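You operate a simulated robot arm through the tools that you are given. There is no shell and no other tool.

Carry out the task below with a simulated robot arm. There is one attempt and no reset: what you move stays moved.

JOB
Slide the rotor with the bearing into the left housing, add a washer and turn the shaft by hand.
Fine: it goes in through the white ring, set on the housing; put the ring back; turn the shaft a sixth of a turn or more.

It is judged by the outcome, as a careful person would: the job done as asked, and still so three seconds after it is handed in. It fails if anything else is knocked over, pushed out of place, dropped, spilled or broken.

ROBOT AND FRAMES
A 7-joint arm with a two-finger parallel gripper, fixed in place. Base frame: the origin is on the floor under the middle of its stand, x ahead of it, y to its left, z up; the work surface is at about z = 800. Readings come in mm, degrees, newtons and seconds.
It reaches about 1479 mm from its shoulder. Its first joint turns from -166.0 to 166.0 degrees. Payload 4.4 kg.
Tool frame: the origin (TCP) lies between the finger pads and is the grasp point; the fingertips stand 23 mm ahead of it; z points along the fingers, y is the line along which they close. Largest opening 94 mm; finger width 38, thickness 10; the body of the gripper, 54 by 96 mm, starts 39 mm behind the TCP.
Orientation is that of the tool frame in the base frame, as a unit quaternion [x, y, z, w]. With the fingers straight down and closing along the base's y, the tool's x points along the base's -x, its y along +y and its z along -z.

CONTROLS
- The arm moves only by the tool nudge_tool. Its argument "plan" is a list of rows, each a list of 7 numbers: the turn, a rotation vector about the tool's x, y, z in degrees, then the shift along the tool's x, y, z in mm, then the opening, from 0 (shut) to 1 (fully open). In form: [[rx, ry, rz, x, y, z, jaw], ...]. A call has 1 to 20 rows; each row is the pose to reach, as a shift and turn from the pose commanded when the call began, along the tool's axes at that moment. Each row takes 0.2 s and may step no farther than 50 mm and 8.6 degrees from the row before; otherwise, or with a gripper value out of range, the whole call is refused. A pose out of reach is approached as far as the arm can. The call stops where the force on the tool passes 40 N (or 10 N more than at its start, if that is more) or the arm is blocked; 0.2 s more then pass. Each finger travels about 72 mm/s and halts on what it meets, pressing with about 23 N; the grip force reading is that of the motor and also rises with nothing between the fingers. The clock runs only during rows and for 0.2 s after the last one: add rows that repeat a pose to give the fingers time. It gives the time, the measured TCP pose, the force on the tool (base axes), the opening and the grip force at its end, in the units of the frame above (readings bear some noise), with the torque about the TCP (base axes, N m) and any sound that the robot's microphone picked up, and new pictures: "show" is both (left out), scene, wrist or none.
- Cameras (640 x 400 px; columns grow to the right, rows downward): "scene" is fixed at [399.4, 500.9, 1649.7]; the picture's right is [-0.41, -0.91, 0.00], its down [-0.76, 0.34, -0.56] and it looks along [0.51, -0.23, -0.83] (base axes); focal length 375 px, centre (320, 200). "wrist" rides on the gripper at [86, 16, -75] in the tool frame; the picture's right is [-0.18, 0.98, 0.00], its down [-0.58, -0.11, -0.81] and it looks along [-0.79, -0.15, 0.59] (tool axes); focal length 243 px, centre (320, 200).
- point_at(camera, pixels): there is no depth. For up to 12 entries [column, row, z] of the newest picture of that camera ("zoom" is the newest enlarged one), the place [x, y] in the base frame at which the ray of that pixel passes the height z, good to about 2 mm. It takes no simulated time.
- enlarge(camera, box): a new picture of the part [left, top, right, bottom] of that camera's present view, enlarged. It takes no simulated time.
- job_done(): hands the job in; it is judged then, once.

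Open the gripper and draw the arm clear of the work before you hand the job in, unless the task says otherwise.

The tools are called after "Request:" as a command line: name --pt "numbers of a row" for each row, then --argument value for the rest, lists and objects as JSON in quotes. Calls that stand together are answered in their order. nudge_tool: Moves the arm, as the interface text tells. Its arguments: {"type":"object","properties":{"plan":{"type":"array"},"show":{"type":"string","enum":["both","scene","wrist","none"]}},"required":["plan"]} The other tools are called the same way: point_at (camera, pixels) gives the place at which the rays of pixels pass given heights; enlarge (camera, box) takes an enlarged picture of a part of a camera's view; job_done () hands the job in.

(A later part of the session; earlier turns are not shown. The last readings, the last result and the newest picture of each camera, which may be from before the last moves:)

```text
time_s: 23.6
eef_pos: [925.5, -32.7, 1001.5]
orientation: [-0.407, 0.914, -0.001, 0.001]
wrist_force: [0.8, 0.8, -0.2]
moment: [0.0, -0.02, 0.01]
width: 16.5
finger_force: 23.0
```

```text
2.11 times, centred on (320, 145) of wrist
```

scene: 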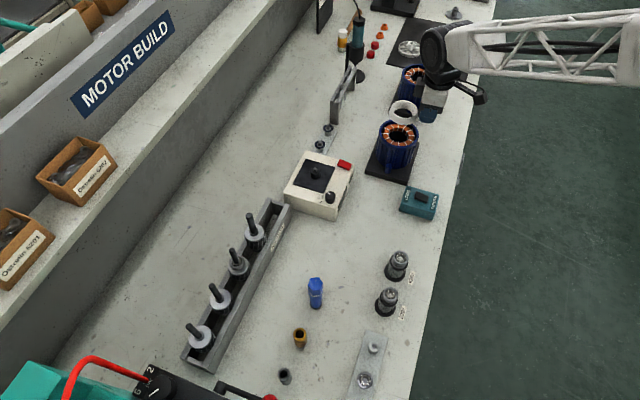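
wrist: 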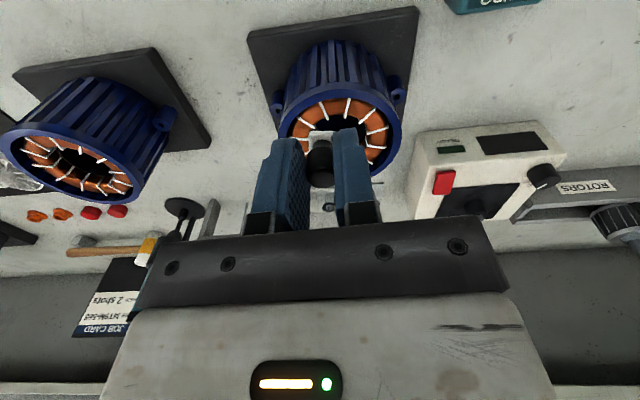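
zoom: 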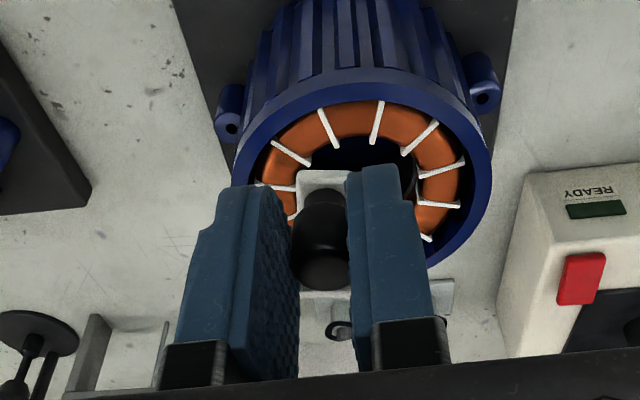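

The ring hovers just beyond the housing in the scene zoom ((332,105) vs rim centre (315,200)). I zoom further for measuring both, and read the job card seen in the wrist view.

Request:
enlarge --camera "wrist" --box '[60, 250, 160, 350]'

Request:
enlarge --camera "scene" --box '[370, 90, 430, 165]'

```text
4.00 times, centred on (110, 300) of wrist
```

zoom: 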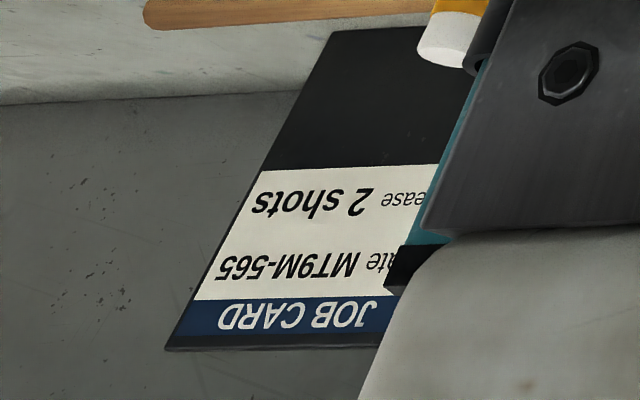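

```text
5.33 times, centred on (400, 128) of scene
```

zoom: 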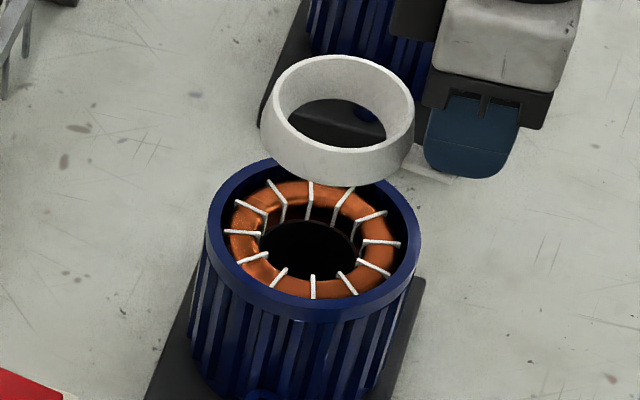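

Request:
point_at --camera "scene" --pixels '[[404.4, 109.8, 985.7], [398.8, 134.3, 895], [398.8, 134.3, 900], [398.8, 134.3, 905], [398.8, 134.3, 910], [378.8, 132, 900], [418.8, 136, 900]]'

Request:
point_at --camera "wrist" --pixels '[[339.7, 125, 895], [339.7, 125, 900], [339.7, 125, 905], [339.7, 125, 910]]'

```text
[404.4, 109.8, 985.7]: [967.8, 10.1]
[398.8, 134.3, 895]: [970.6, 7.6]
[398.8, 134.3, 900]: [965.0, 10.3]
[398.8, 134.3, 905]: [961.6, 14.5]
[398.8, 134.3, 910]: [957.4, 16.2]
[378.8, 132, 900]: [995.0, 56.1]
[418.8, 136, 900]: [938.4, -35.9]
```

```text
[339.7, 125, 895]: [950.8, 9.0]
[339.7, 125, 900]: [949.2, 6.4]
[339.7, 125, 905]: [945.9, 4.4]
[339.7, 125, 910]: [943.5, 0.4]
```

Ring centre (≈(968,10)) lies nearly over the rim centre (≈(966,9)). I lower by 45 mm and recheck alignment near the rim.

Request:
nudge_tool --pt "0 0 0 0 0 15 0" --pt "0 0 0 0 0 30 0" --pt "0 0 0 0 0 45 0" --pt "0 0 0 0 0 45 0" --pt "0 0 0 0 0 45 0"

Request:
enlarge --camera "scene" --box '[370, 100, 430, 160]'

Request:
enlarge --camera "wrist" --box '[200, 50, 440, 240]'

```text
time_s: 24.8
eef_pos: [926.3, -31.4, 954.8]
orientation: [-0.406, 0.914, 0.0, 0.001]
wrist_force: [-0.1, 0.1, -0.3]
moment: [0.0, 0.01, 0.01]
width: 16.4
finger_force: 23.1
```

scene: 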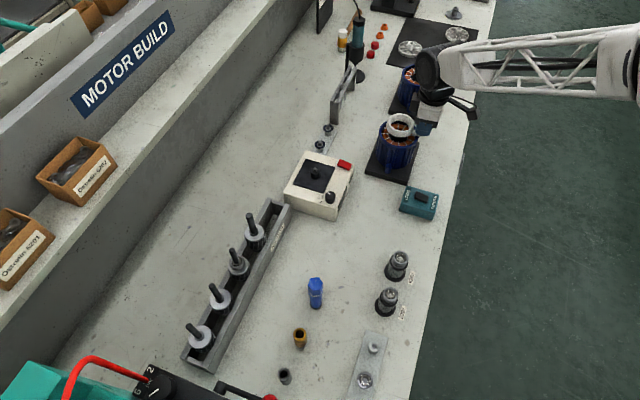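
wrist: 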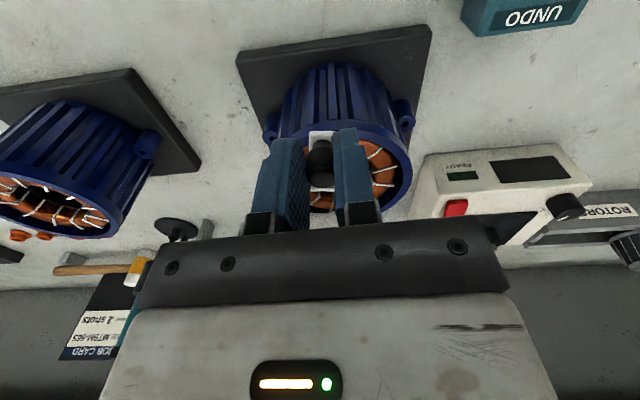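

```text
6.67 times, centred on (400, 130) of scene
```

zoom: 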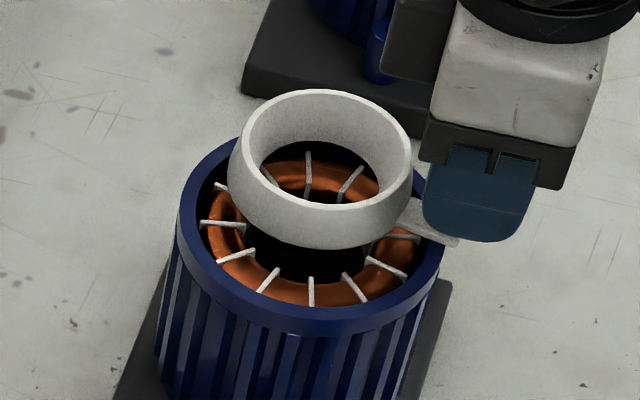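

```text
2.11 times, centred on (320, 145) of wrist
```

zoom: 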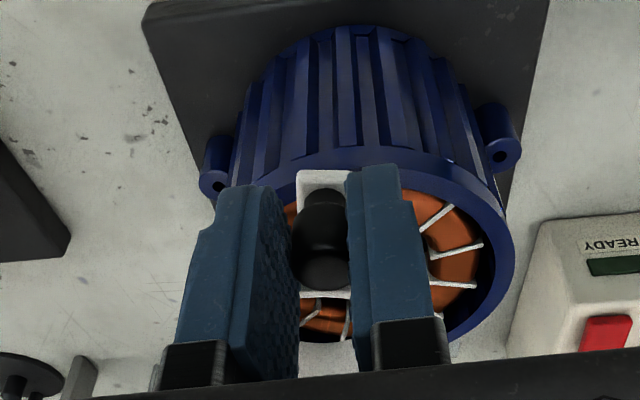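

Request:
point_at --camera "scene" --pixels '[[400.97, 122.2, 939], [399.0, 134.1, 895], [399.0, 134.1, 900], [399.0, 134.1, 905], [379.0, 132, 900], [419.0, 135.5, 900]]'

Request:
enlarge --camera "scene" --box '[375, 125, 425, 165]'

```text
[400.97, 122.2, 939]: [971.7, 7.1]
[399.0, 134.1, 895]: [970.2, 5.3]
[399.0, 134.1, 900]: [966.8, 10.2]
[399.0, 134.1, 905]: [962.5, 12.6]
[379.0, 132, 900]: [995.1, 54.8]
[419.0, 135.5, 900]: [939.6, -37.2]
```

```text
10.00 times, centred on (400, 145) of scene
```

zoom: 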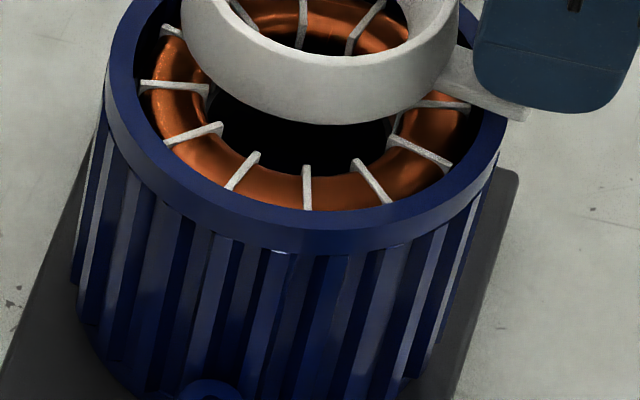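

point_at noise is ~1–2 mm, so I'll align relative in-image near the rim plane. I lower another 12 mm and compare ellipses.

Request:
nudge_tool --pt "0 0 0 0 0 4 0" --pt "0 0 0 0 0 8 0" --pt "0 0 0 0 0 12 0" --pt "0 0 0 0 0 12 0" --pt "0 0 0 0 0 12 0"

Request:
enlarge --camera "scene" --box '[370, 105, 430, 155]'

Request:
enlarge --camera "wrist" --box '[220, 60, 440, 240]'

Request:
point_at --camera "scene" --pixels '[[400, 130, 900], [400, 130, 900], [400, 130, 900], [400, 130, 900], [320, 200, 800], [320, 200, 800]]'

```text
time_s: 25.9
eef_pos: [927.7, -32.3, 946.5]
orientation: [-0.407, 0.913, -0.002, 0.003]
wrist_force: [0.1, -0.9, 3.5]
moment: [0.02, 0.01, -0.02]
width: 16.4
finger_force: 23.5
stopped in row 5: the force on the tool passed its limit at 41 N (the readings are from after the stop); the commanded pose is now the measured one
```

scene: 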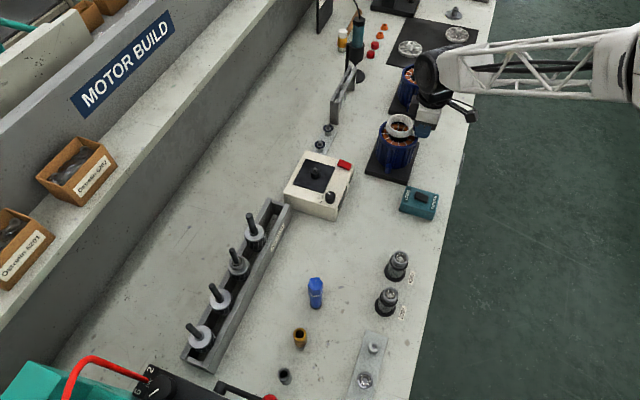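
wrist: 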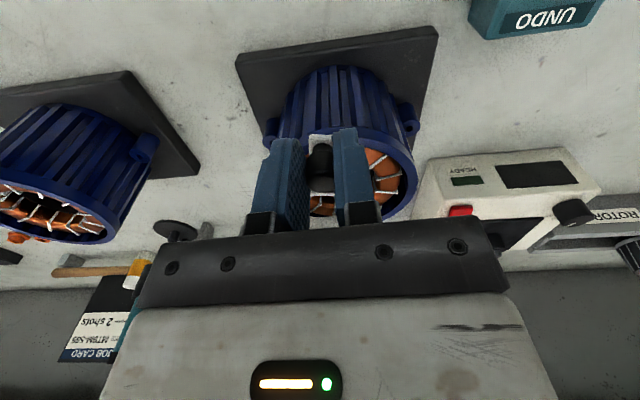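

```text
8.00 times, centred on (400, 130) of scene
```

zoom: 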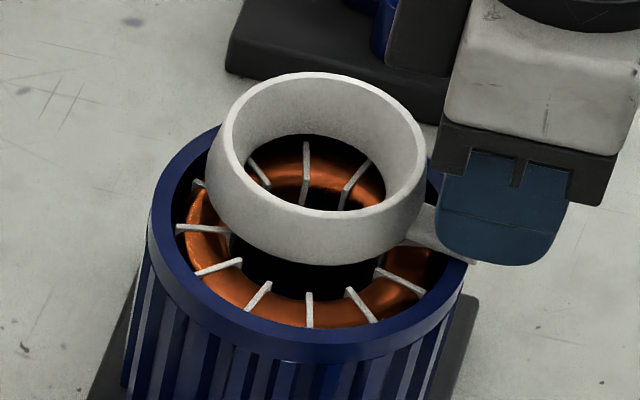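

```text
2.22 times, centred on (330, 150) of wrist
```

zoom: 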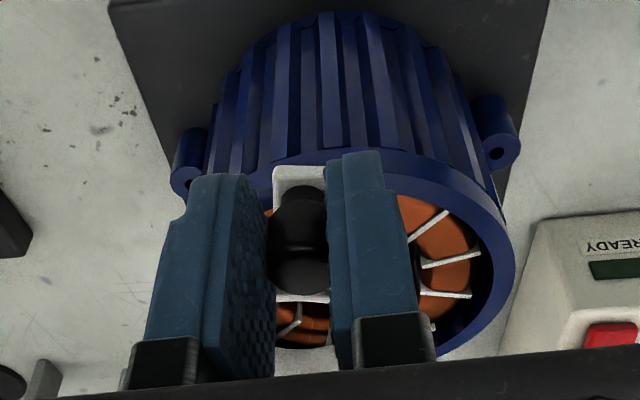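

```text
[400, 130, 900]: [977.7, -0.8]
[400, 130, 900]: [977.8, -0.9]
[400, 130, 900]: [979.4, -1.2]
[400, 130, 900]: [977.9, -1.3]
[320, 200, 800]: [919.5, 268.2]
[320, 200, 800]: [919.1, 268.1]
```

Contact stopped the lowering at TCP z≈946.5: the ring had rotated in the grip about the knob during the tilt (ring no longer visible right of the right finger), so its centre is ≈16 mm off towards tool −y. I lift 15 mm and shift +15.5 mm along tool y.

Request:
nudge_tool --pt "0 0 0 0 0 -8 0" --pt "0 0 0 0 0 -16 0" --pt "0 0 0 0.6 8 -16 0" --pt "0 0 0 0.6 15.6 -16 0" --pt "0 0 0 0.6 15.6 -16 0" --pt "0 0 0 0.6 15.6 -16 0"

Request:
enlarge --camera "scene" --box '[370, 105, 430, 155]'

Request:
enlarge --camera "wrist" --box '[220, 60, 440, 240]'

```text
time_s: 27.3
eef_pos: [915.4, -20.6, 963.1]
orientation: [-0.407, 0.913, -0.002, 0.003]
wrist_force: [0.3, 0.6, -0.6]
moment: [-0.04, 0.05, -0.03]
width: 16.3
finger_force: 22.8
```

scene: 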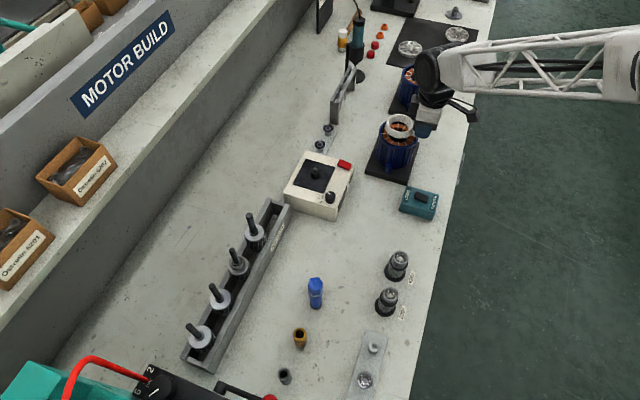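
wrist: 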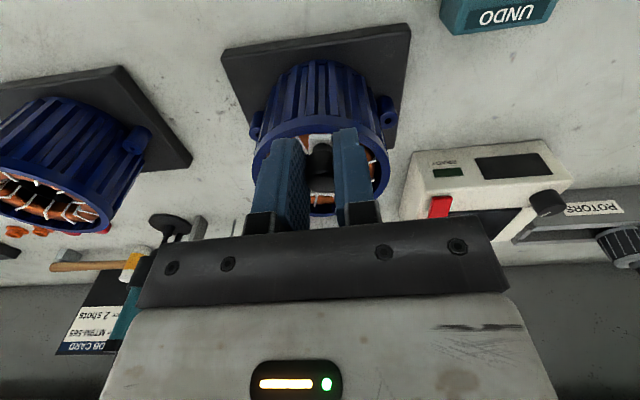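

```text
8.00 times, centred on (400, 130) of scene
```

zoom: 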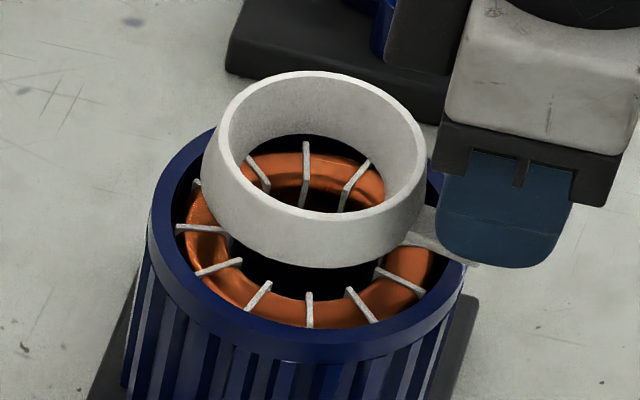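

```text
2.22 times, centred on (330, 150) of wrist
```

zoom: 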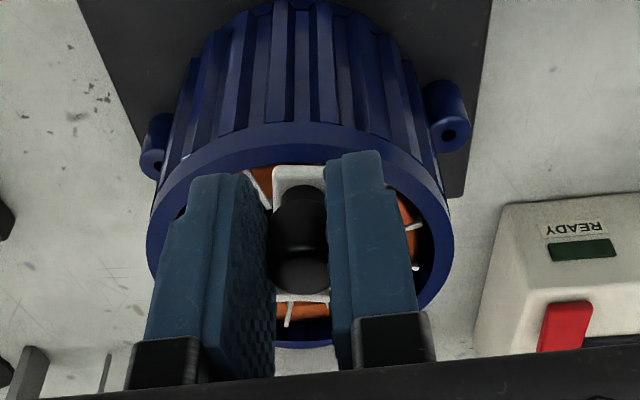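

Now the ring centre computes to ≈(963,15) versus the housing axis ≈(963,14). I lower to just above the rim and compare.

Request:
nudge_tool --pt "0 0 0 0 0 6 0" --pt "0 0 0 0 0 12 0" --pt "0 0 0 0 0 12 0" --pt "0 0 0 0 0 12 0" --show "scene"

Request:
enlarge --camera "scene" --box '[370, 110, 430, 160]'

```text
time_s: 28.3
eef_pos: [914.5, -20.5, 949.5]
orientation: [-0.407, 0.913, -0.001, 0.003]
wrist_force: [0.3, -0.2, -1.1]
moment: [-0.02, 0.01, 0.0]
width: 16.4
finger_force: 22.7
```

scene: 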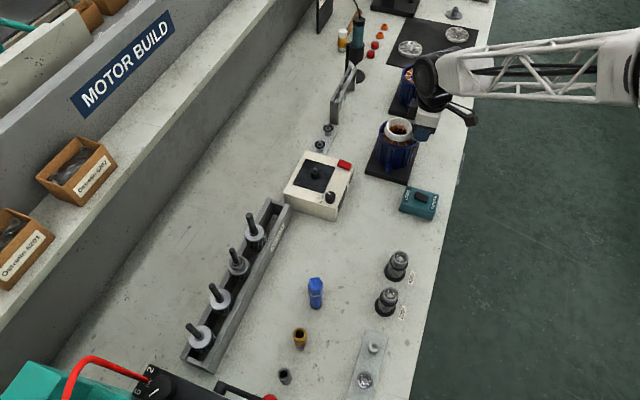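

```text
8.00 times, centred on (400, 135) of scene
```

zoom: 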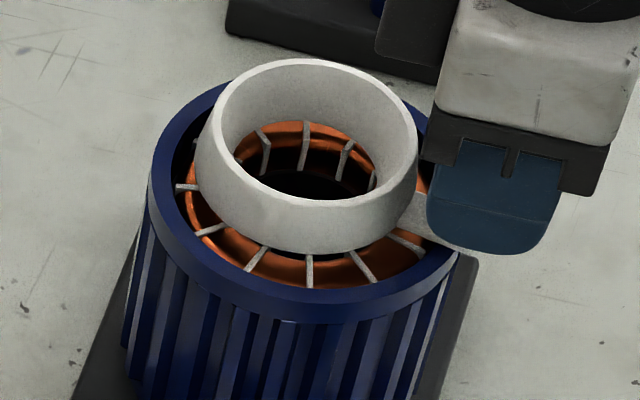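

The ring's bottom ellipse centre (307,184 after lowering) matches the rim's centre (310,184) within ~1 mm. I lower gently to contact.

Request:
nudge_tool --pt "0 0 0 0 0 1.5 0" --pt "0 0 0 0 0 3 0" --pt "0 0 0 0 0 3 0" --show "none"

```text
time_s: 29.1
eef_pos: [914.2, -22.1, 947.5]
orientation: [-0.407, 0.913, -0.001, 0.003]
wrist_force: [-8.4, -2.9, 5.1]
moment: [0.04, 0.04, 0.09]
width: 16.7
finger_force: 22.8
```

There's contact now (force about 10 N incl. lateral). I look before going further.

Request:
enlarge --camera "scene" --box '[375, 110, 435, 160]'

Request:
nudge_tool --pt "0 0 0 0 0 0 0" --show "wrist"

Request:
enlarge --camera "wrist" --box '[220, 60, 440, 240]'

```text
8.00 times, centred on (405, 135) of scene
```

zoom: 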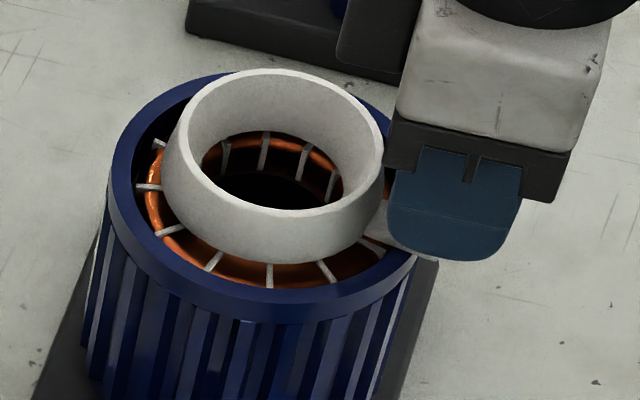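

```text
time_s: 29.5
eef_pos: [916.1, -20.7, 947.1]
orientation: [-0.407, 0.914, -0.002, 0.002]
wrist_force: [-6.3, -2.8, 7.1]
moment: [0.08, 0.11, 0.1]
width: 16.3
finger_force: 22.9
```

wrist: 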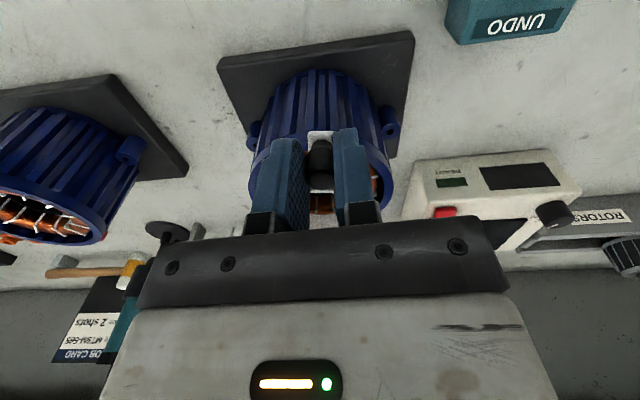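

```text
2.22 times, centred on (330, 150) of wrist
```

zoom: 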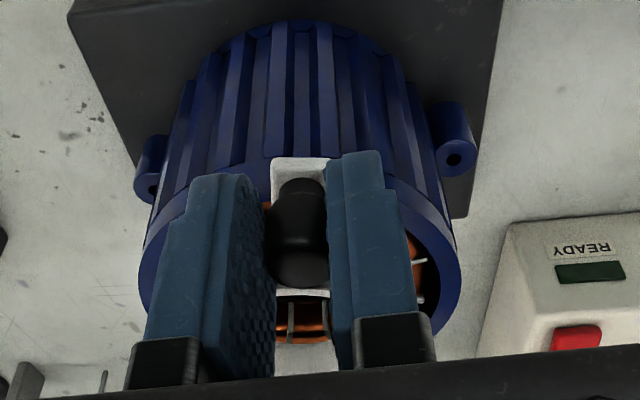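

The ring is centred over the stator and touching down. I release with a small opening so that it settles.

Request:
nudge_tool --pt "0 0 0 0 0 -0.5 0.1" --pt "0 0 0 0 0 -0.5 0.25" --pt "0 0 0 0 0 -0.5 0.35" --pt "0 0 0 0 0 -0.5 0.35"

Request:
enlarge --camera "scene" --box '[375, 110, 435, 160]'

Request:
enlarge --camera "wrist" --box '[220, 60, 440, 240]'

```text
time_s: 30.5
eef_pos: [915.5, -21.0, 947.6]
orientation: [-0.407, 0.914, -0.002, 0.002]
wrist_force: [-0.2, -1.0, -0.2]
moment: [0.02, 0.01, 0.01]
width: 33.2
finger_force: 0.1
```

scene: 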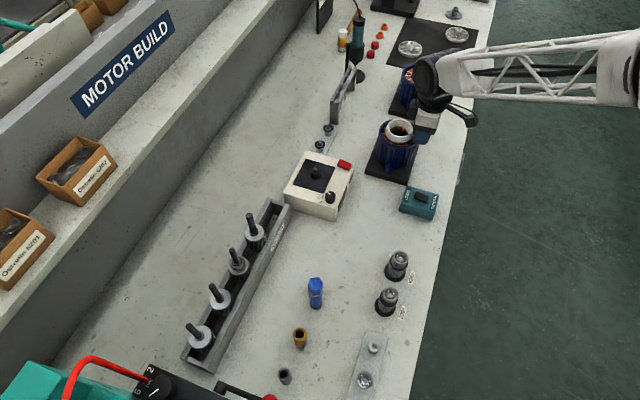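
wrist: 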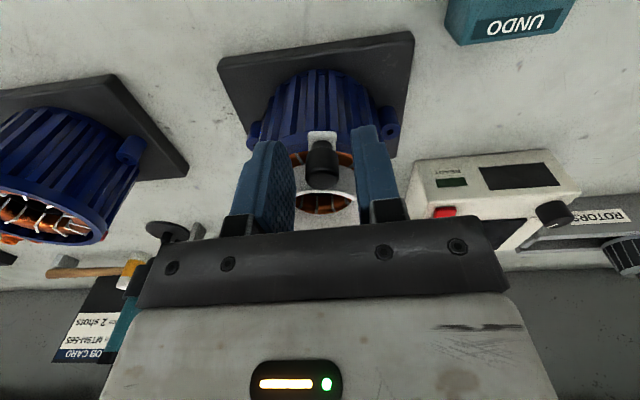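

```text
8.00 times, centred on (405, 135) of scene
```

zoom: 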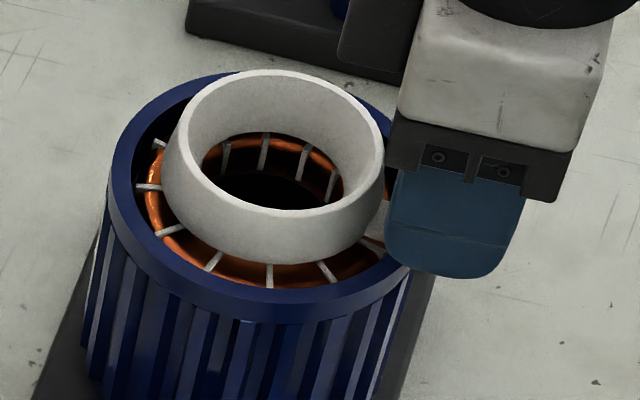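

```text
2.22 times, centred on (330, 150) of wrist
```

zoom: 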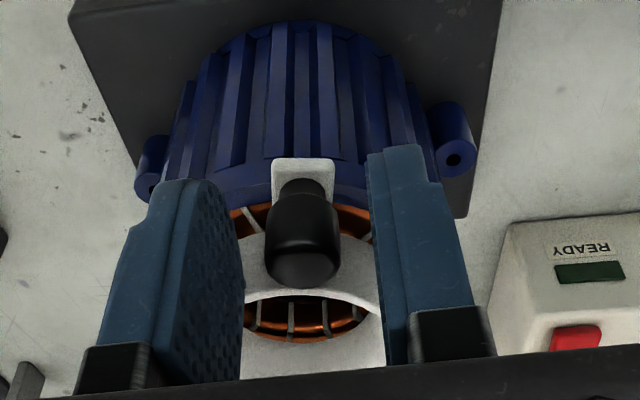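

The ring rests on the housing. I retreat upward and take a clear look at how it sits.

Request:
nudge_tool --pt "0 0 0 0 0 -15 0.4" --pt "0 0 0 0 0 -40 0.5" --pt "0 0 0 15 0 -80 0.6" --pt "0 0 0 40 0 -110 0.6" --pt "0 0 0 70 0 -130 0.6" --pt "0 0 0 100 0 -140 0.6" --pt "0 0 0 100 0 -140 0.6"

Request:
enlarge --camera "scene" --box '[370, 110, 430, 160]'

Request:
enlarge --camera "wrist" --box '[250, 60, 400, 220]'

```text
time_s: 32.1
eef_pos: [847.5, -98.6, 1087.8]
orientation: [-0.407, 0.913, -0.001, 0.003]
wrist_force: [0.8, 0.8, 0.2]
moment: [0.0, -0.01, -0.02]
width: 56.4
finger_force: 0.1
```

scene: 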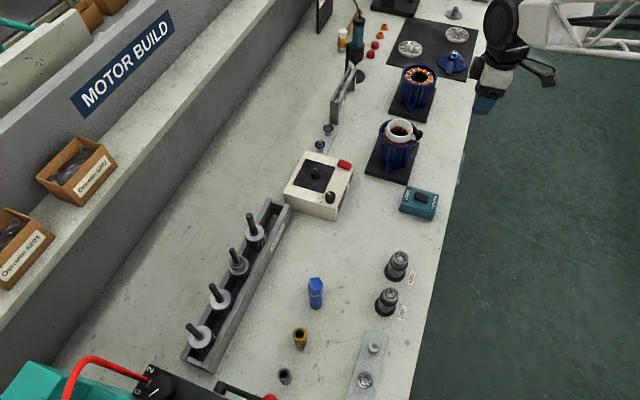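
wrist: 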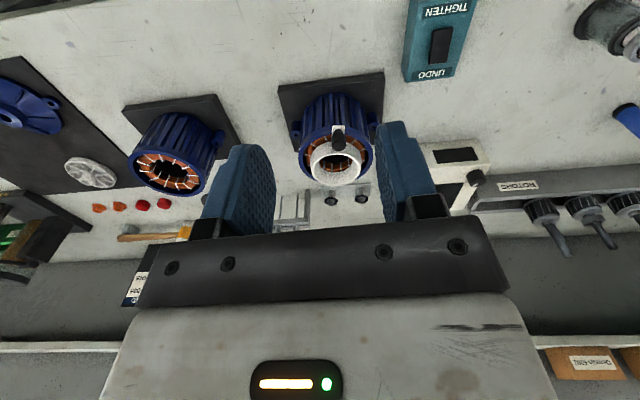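

```text
8.00 times, centred on (400, 135) of scene
```

zoom: 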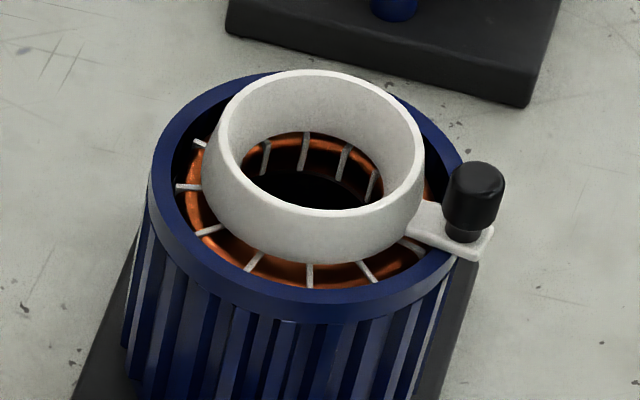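

```text
2.50 times, centred on (325, 140) of wrist
```

zoom: 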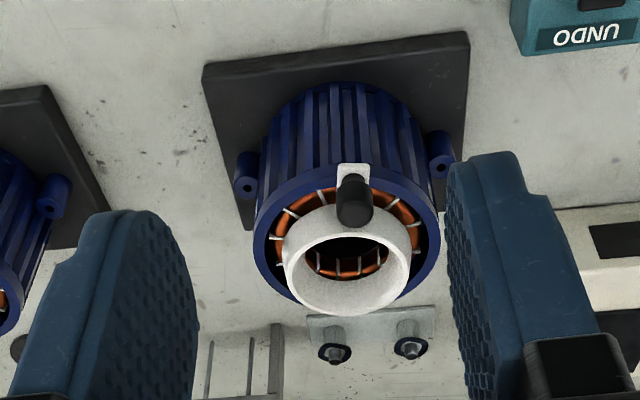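

The ring sits concentrically (ring bottom centre (313,186) vs rim (310,184) in zoom). Now I travel at safe height to above the rotor with the bearing, near (781,523).

Request:
nudge_tool --pt "0 0 0 -29.8 33.2 0 0.6" --pt "0 0 0 -59.6 66.4 0 0.6" --pt "0 0 0 -89.4 99.7 0 0.6" --pt "0 0 0 -119.2 132.9 0 0.6" --pt "0 0 0 -149 166 0 0.6" --pt "0 0 0 -178.8 199.3 0 0.6" --pt "0 0 0 -208.7 232.6 0 0.6" --pt "0 0 0 -238.5 265.9 0 0.6" --pt "0 0 0 -268.3 299 0 0.6" --pt "0 0 0 -298 332.3 0 0.6" --pt "0 0 0 -328 365.5 0 0.6" --pt "0 0 0 -357.8 398.8 0 0.6" --pt "0 0 0 -387.6 432 5 0.6" --pt "0 0 0 -417.4 465.3 15 0.6" --pt "0 0 0 -417.4 465.3 25 0.6" --pt "0 0 0 -417.4 465.3 25 0.6" --pt "0 0 0 -417.4 465.3 25 0.6"

Request:
enlarge --camera "wrist" --box '[250, 40, 400, 230]'

```text
time_s: 35.7
eef_pos: [781.7, 525.0, 1062.1]
orientation: [-0.406, 0.914, -0.001, 0.002]
wrist_force: [1.4, -0.5, -0.4]
moment: [-0.01, 0.0, 0.03]
width: 56.3
finger_force: 0.2
```

scene: 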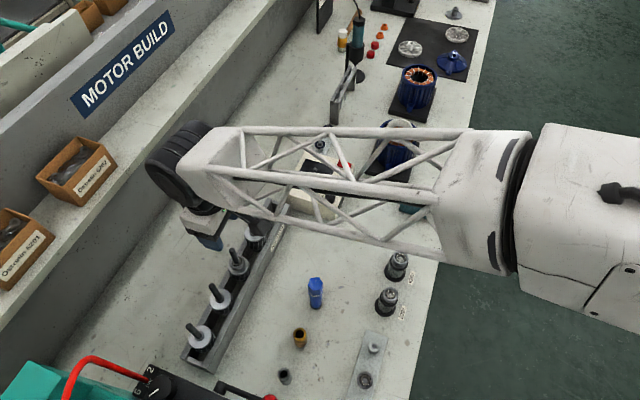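
wrist: 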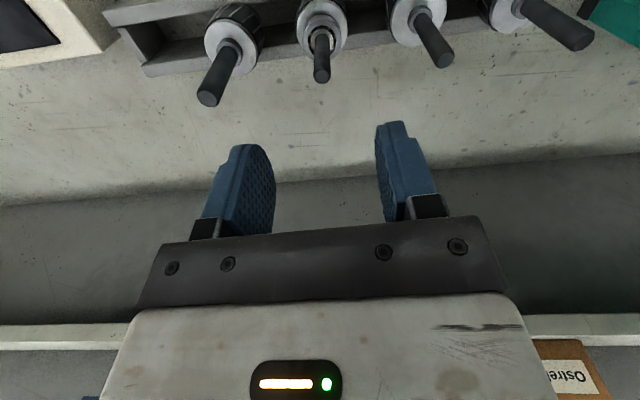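

```text
2.11 times, centred on (325, 135) of wrist
```

zoom: 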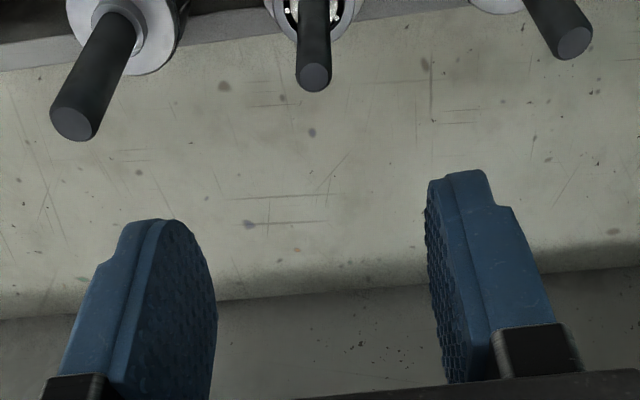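

The shaft tip is at wrist (321.7,76.7), nearly on the tool axis column 320. I zoom for a finer look at the bearing and shaft tip.

Request:
enlarge --camera "wrist" --box '[280, 0, 370, 90]'

Request:
enlarge --camera "scene" --box '[200, 220, 280, 290]'

Request:
point_at --camera "wrist" --pixels '[[321.7, 76.7, 966], [321.7, 76.7, 966], [321.7, 76.7, 972], [321.7, 76.7, 972]]'

Request:
point_at --camera "scene" --pixels '[[231.6, 249.9, 966], [231.6, 249.9, 966], [231.6, 249.9, 972], [231.6, 249.9, 972], [236.6, 260.9, 905], [236.6, 260.9, 905]]'

```text
4.44 times, centred on (325, 45) of wrist
```

zoom: 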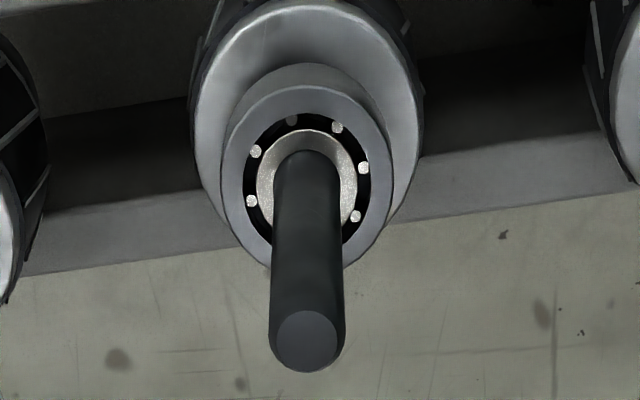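

```text
5.71 times, centred on (240, 255) of scene
```

zoom: 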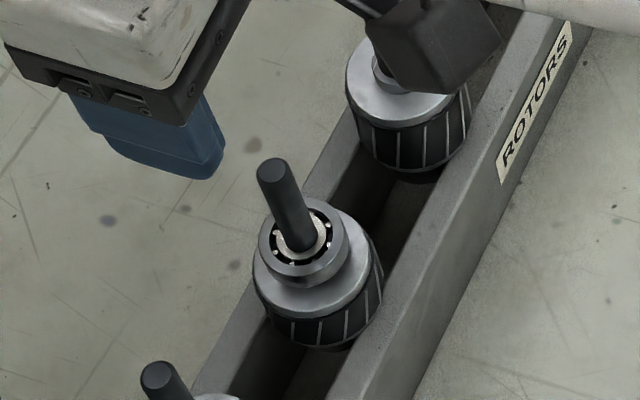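

```text
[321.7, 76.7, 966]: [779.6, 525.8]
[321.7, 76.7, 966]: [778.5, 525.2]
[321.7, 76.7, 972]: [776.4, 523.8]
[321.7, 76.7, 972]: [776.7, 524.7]
```

```text
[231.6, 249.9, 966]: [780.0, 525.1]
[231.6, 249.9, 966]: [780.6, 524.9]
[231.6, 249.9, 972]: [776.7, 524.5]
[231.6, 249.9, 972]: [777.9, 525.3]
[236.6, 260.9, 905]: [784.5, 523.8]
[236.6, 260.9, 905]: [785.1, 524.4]
```

The shaft axis coincides with the tool axis within ~1 mm (tip z≈965, bearing top z≈908). I descend to TCP z≈949 with the jaws open ~47 mm around the shaft.

Request:
nudge_tool --pt "0 0 0 0 0.7 25 0.5" --pt "0 0 0 0 0.7 50 0.5" --pt "0 0 0 0 0.7 75 0.5" --pt "0 0 0 0 0.7 95 0.5" --pt "0 0 0 0 0.7 112 0.5" --pt "0 0 0 0 0.7 112 0.5" --pt "0 0 0 0 0.7 112 0.5"

Request:
enlarge --camera "wrist" --box '[200, 60, 440, 240]'

```text
time_s: 37.3
eef_pos: [781.5, 527.2, 949.7]
orientation: [-0.407, 0.913, -0.001, 0.003]
wrist_force: [0.0, 0.2, -0.3]
moment: [-0.04, -0.03, -0.02]
width: 47.0
finger_force: 0.2
```

scene: 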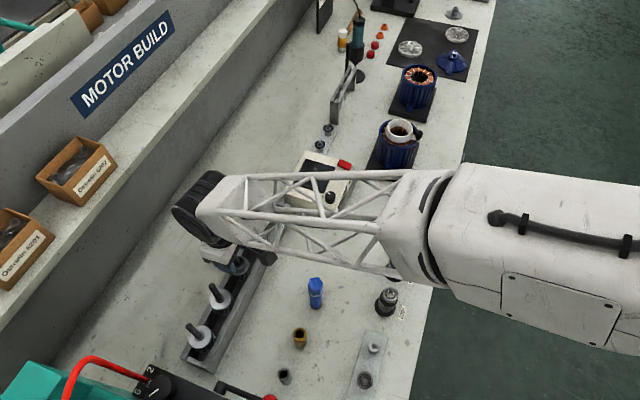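
wrist: 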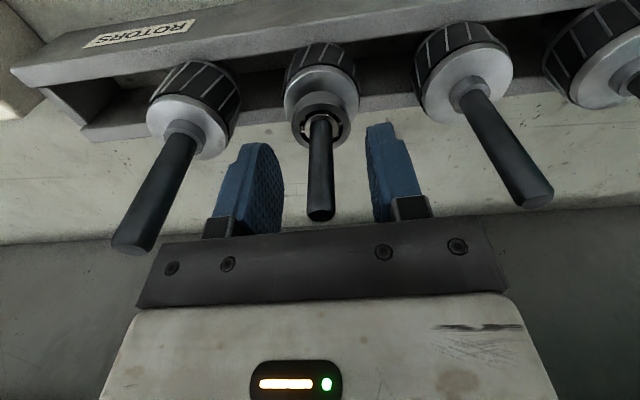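

```text
2.22 times, centred on (320, 150) of wrist
```

zoom: 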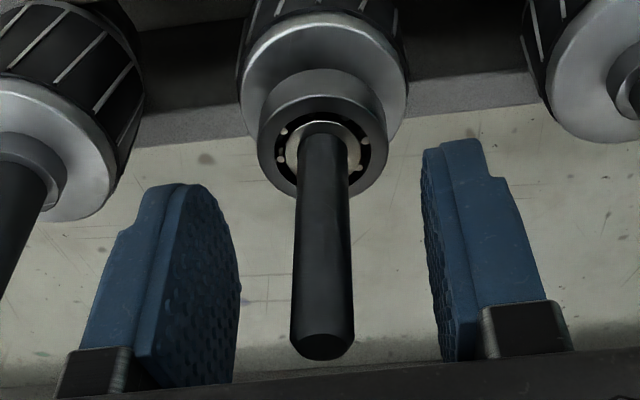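

The shaft (col ≈320) is centred between the pads. I close the gripper on it.

Request:
nudge_tool --pt "0 0 0 0 0 0 0.3" --pt "0 0 0 0 0 0 0.15" --pt "0 0 0 0 0 0 0.05" --pt "0 0 0 0 0 0 0" --pt "0 0 0 0 0 0 0" --show "wrist"

Request:
enlarge --camera "wrist" --box '[200, 30, 440, 240]'

```text
time_s: 38.5
eef_pos: [781.6, 526.4, 949.8]
orientation: [-0.407, 0.913, -0.002, 0.003]
wrist_force: [-1.3, 1.5, 0.3]
moment: [0.11, 0.28, 0.03]
width: 11.6
finger_force: 22.9
```

wrist: 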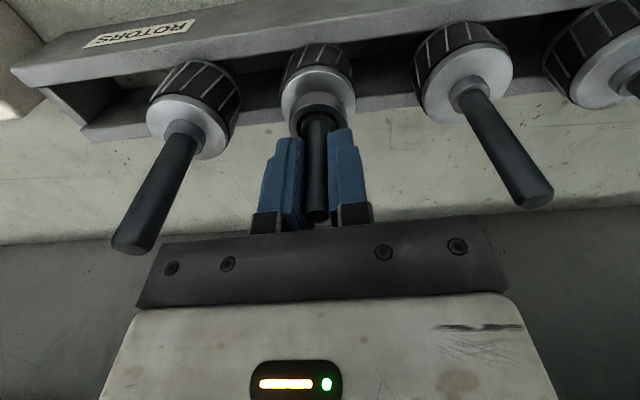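

```text
1.90 times, centred on (320, 135) of wrist
```

zoom: 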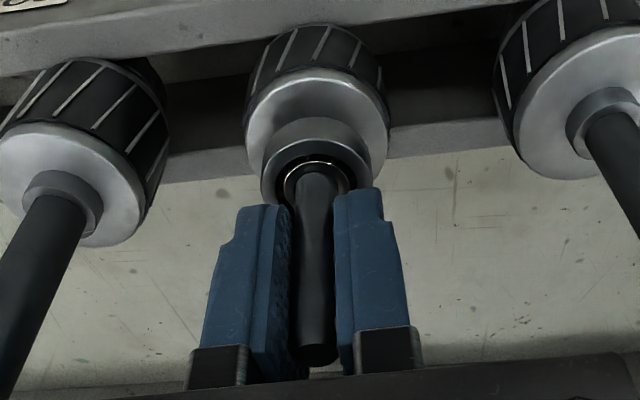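

Gripped at 11.6 mm width with 22.9 N. I lift the rotor gently, checking load.

Request:
nudge_tool --pt "0 0 0 0 0 -2 0" --pt "0 0 0 0 0 -6 0" --pt "0 0 0 0 0 -12 0" --pt "0 0 0 0 0 -20 0" --pt "0 0 0 0 0 -20 0" --show "wrist"

Request:
enlarge --camera "wrist" --box '[200, 30, 440, 240]'

```text
time_s: 39.7
eef_pos: [780.8, 527.0, 969.3]
orientation: [-0.407, 0.914, -0.001, 0.002]
wrist_force: [-0.3, 0.2, -5.4]
moment: [0.02, 0.04, 0.02]
width: 11.8
finger_force: 22.9
```

wrist: 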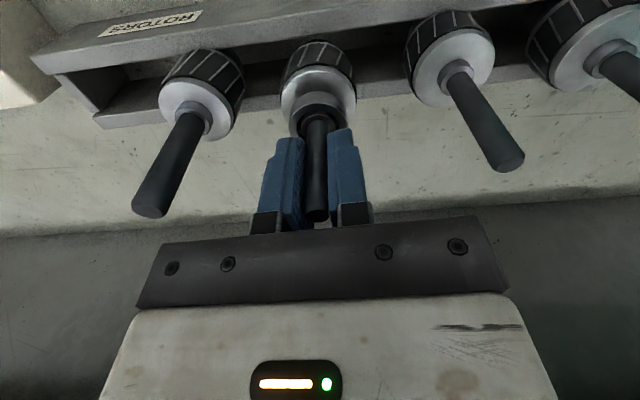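

```text
1.90 times, centred on (320, 135) of wrist
```

zoom: 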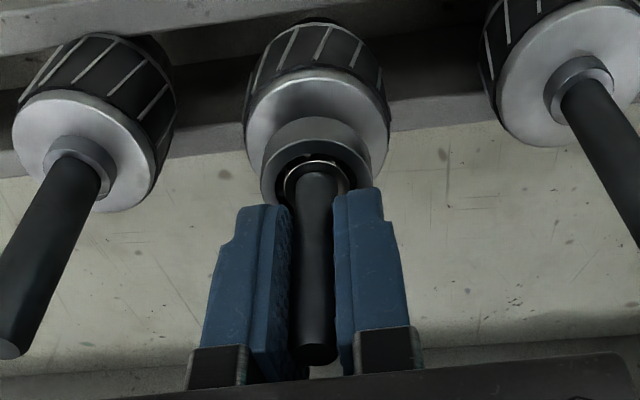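

The rotor is lifted (5.4 N load, no slip). I raise it further to clear the rack and inspect.

Request:
nudge_tool --pt "0 0 0 0 0 -20 0" --pt "0 0 0 0 0 -45 0" --pt "0 0 0 0 0 -75 0" --pt "0 0 0 0 0 -105 0" --pt "0 0 0 0 0 -135 0" --pt "0 0 0 0 0 -160 0" --pt "0 0 0 0 0 -160 0"

Request:
enlarge --camera "scene" --box '[150, 130, 290, 270]'

Request:
enlarge --camera "wrist" --box '[200, 0, 440, 240]'

```text
time_s: 41.3
eef_pos: [780.3, 528.6, 1128.6]
orientation: [-0.407, 0.914, -0.001, 0.003]
wrist_force: [0.7, 0.3, -6.4]
moment: [0.02, -0.03, 0.0]
width: 11.7
finger_force: 23.4
```

scene: 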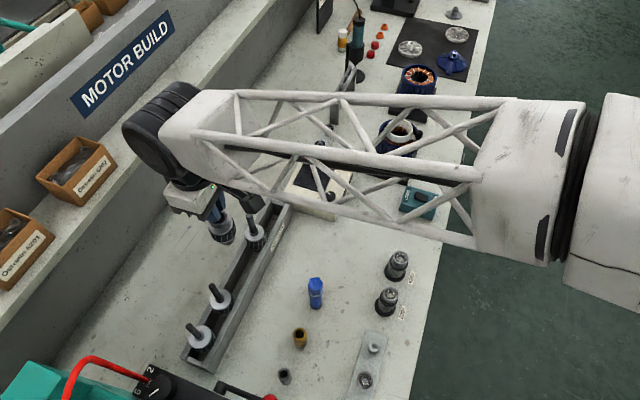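
wrist: 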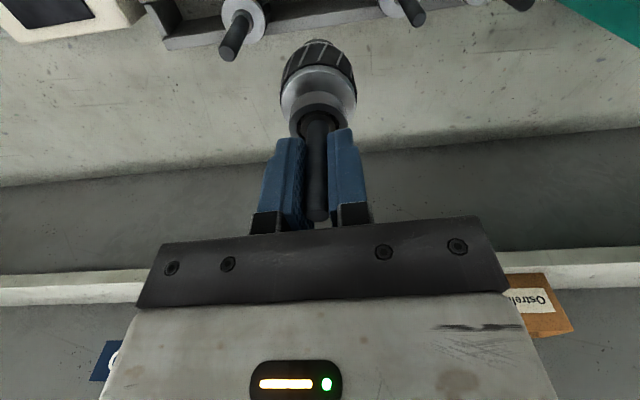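

```text
2.86 times, centred on (220, 200) of scene
```

zoom: 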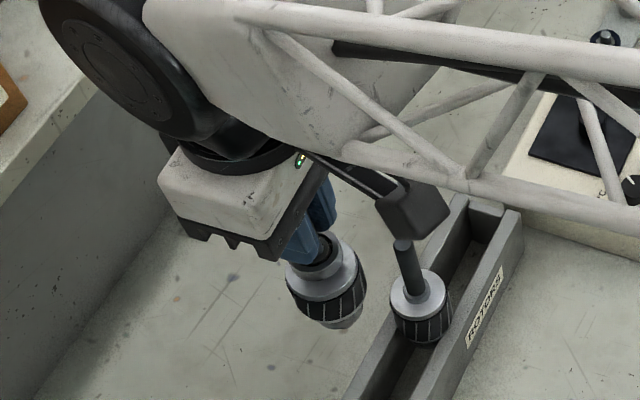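

```text
1.67 times, centred on (320, 120) of wrist
```

zoom: 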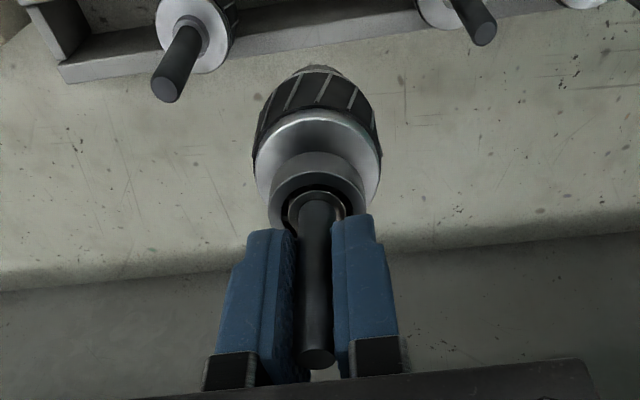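

The rotor is held securely. I carry it over to the housing axis (≈(963.5,13.5)) at z≈1128, moving at moderate speed.

Request:
nudge_tool --pt "0 0 0 8 -15 0 0" --pt "0 0 0 24 -45 0 0" --pt "0 0 0 40.7 -75.1 0 0" --pt "0 0 0 57 -105.1 0 0" --pt "0 0 0 73.3 -135.2 0 0" --pt "0 0 0 89.6 -165.2 0 0" --pt "0 0 0 105.9 -195.2 0 0" --pt "0 0 0 122.2 -225.3 0 0" --pt "0 0 0 138.5 -255.3 0 0" --pt "0 0 0 154.8 -285.4 0 0" --pt "0 0 0 171.1 -315.4 0 0" --pt "0 0 0 187.4 -345.4 0 0" --pt "0 0 0 203.7 -375.5 0 0" --pt "0 0 0 220 -405.5 0 0" --pt "0 0 0 236.3 -435.6 0 0" --pt "0 0 0 252.5 -465.6 0 0" --pt "0 0 0 260.7 -480.6 0 0" --pt "0 0 0 260.7 -480.6 0 0" --pt "0 0 0 260.7 -480.6 0 0"

Request:
enlarge --camera "scene" --box '[360, 60, 460, 180]'

Request:
enlarge --camera "wrist" --box '[240, 0, 400, 120]'

```text
time_s: 45.3
eef_pos: [964.8, 12.2, 1131.8]
orientation: [-0.406, 0.914, -0.002, 0.002]
wrist_force: [0.5, 0.8, -4.6]
moment: [0.01, -0.01, 0.02]
width: 11.6
finger_force: 23.0
```

scene: 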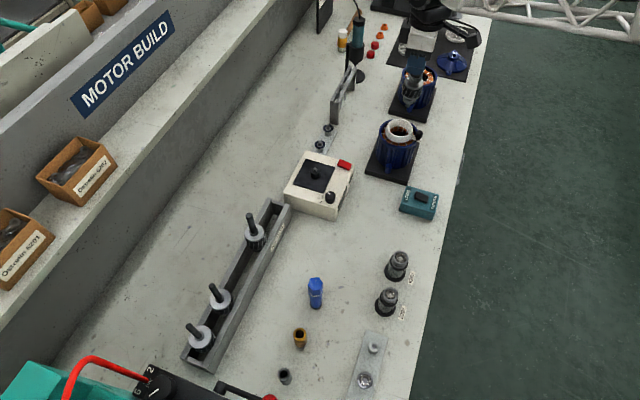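
wrist: 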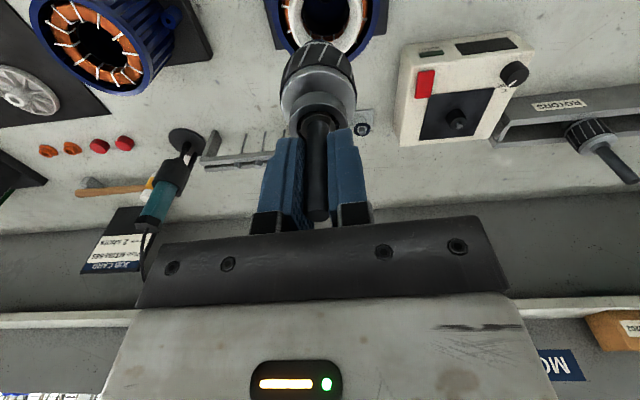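

```text
3.33 times, centred on (410, 120) of scene
```

zoom: 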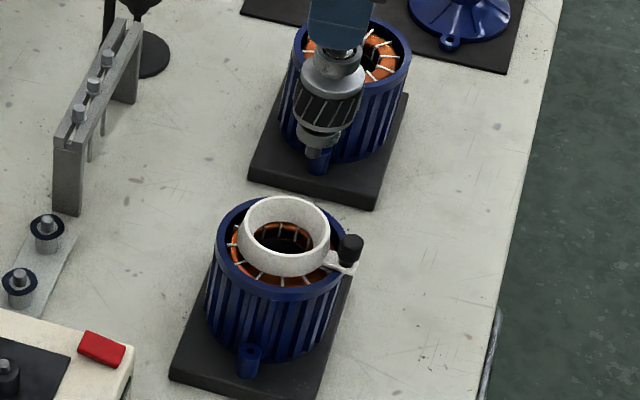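

```text
3.33 times, centred on (320, 60) of wrist
```

zoom: 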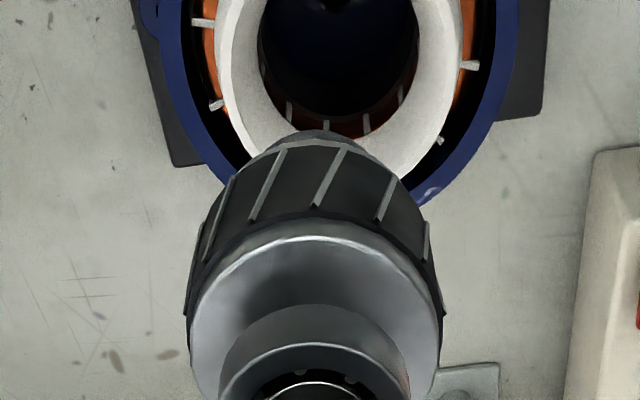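

The rotor hovers over the housing. I zoom at rotor and ring separately for measuring the rotor's tilt and offset.

Request:
enlarge --camera "scene" --box '[385, 60, 435, 120]'

Request:
enlarge --camera "wrist" --box '[260, 0, 380, 230]'

```text
6.67 times, centred on (410, 90) of scene
```

zoom: 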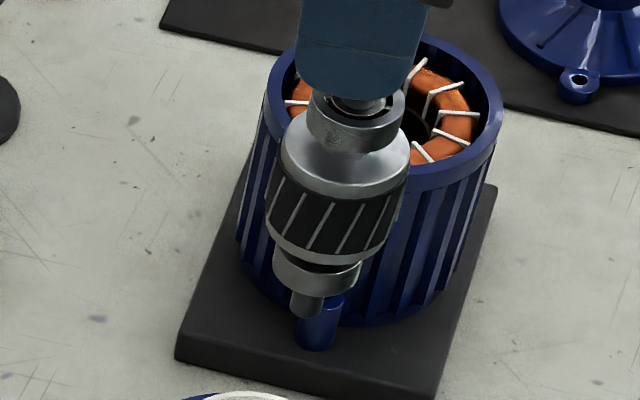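

```text
1.74 times, centred on (320, 115) of wrist
```

zoom: 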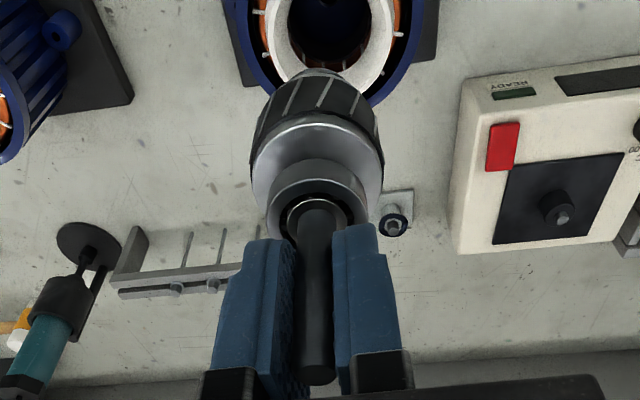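

The rotor hangs vertically; in-image it is ≈6 mm right of the ring axis and ≈2 mm off along tool y. I correct (tool x −5.6, y +2.3) and lower so the stub end is just above the ring.

Request:
nudge_tool --pt "0 0 0 -3 1 0 0" --pt "0 0 0 -5.6 2.3 0 0" --pt "0 0 0 -5.6 2.3 20 0" --pt "0 0 0 -5.6 2.3 40 0" --pt "0 0 0 -5.6 2.3 60 0" --pt "0 0 0 -5.6 2.3 60 0" --pt "0 0 0 -5.6 2.3 60 0"

Request:
enlarge --camera "scene" --box '[375, 75, 435, 155]'

Request:
enlarge --camera "wrist" --box '[240, 0, 400, 120]'

```text
time_s: 46.9
eef_pos: [965.9, 15.5, 1074.7]
orientation: [-0.406, 0.914, -0.002, 0.002]
wrist_force: [-0.5, 0.0, -5.1]
moment: [0.05, 0.01, 0.02]
width: 12.0
finger_force: 23.2
```

scene: 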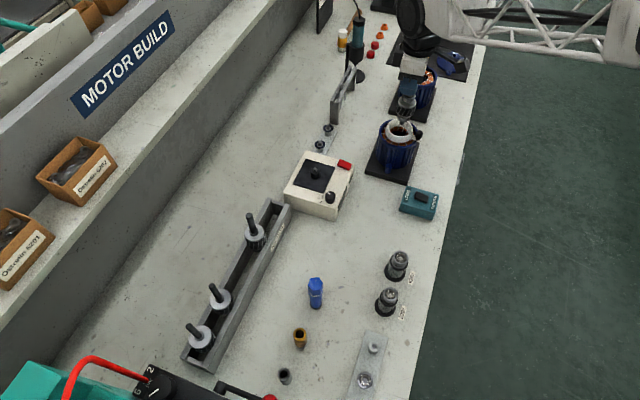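
wrist: 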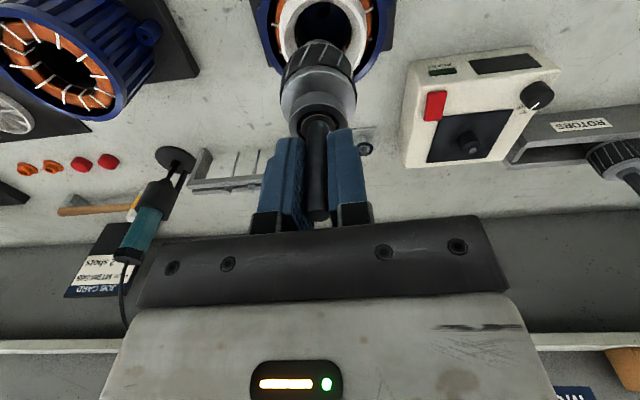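

```text
5.00 times, centred on (405, 115) of scene
```

zoom: 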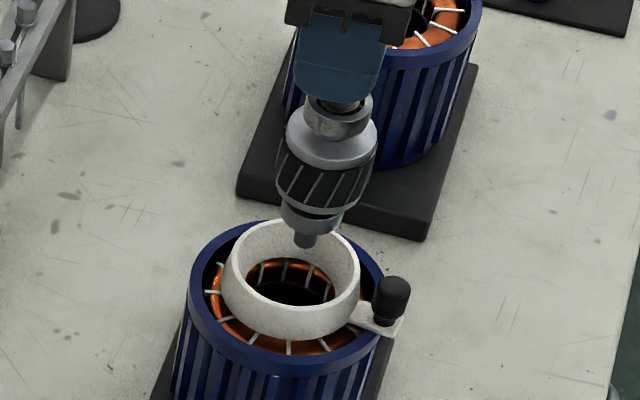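

```text
3.33 times, centred on (320, 60) of wrist
```

zoom: 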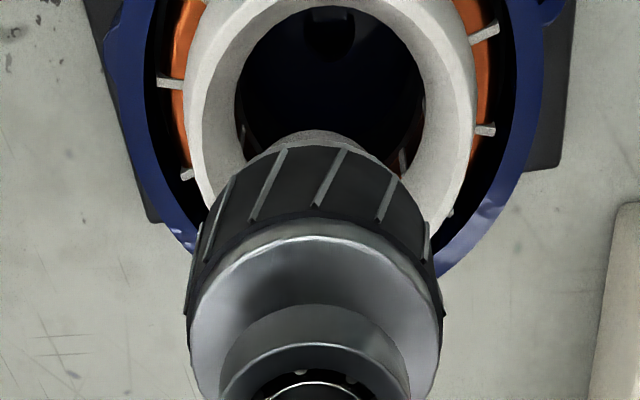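

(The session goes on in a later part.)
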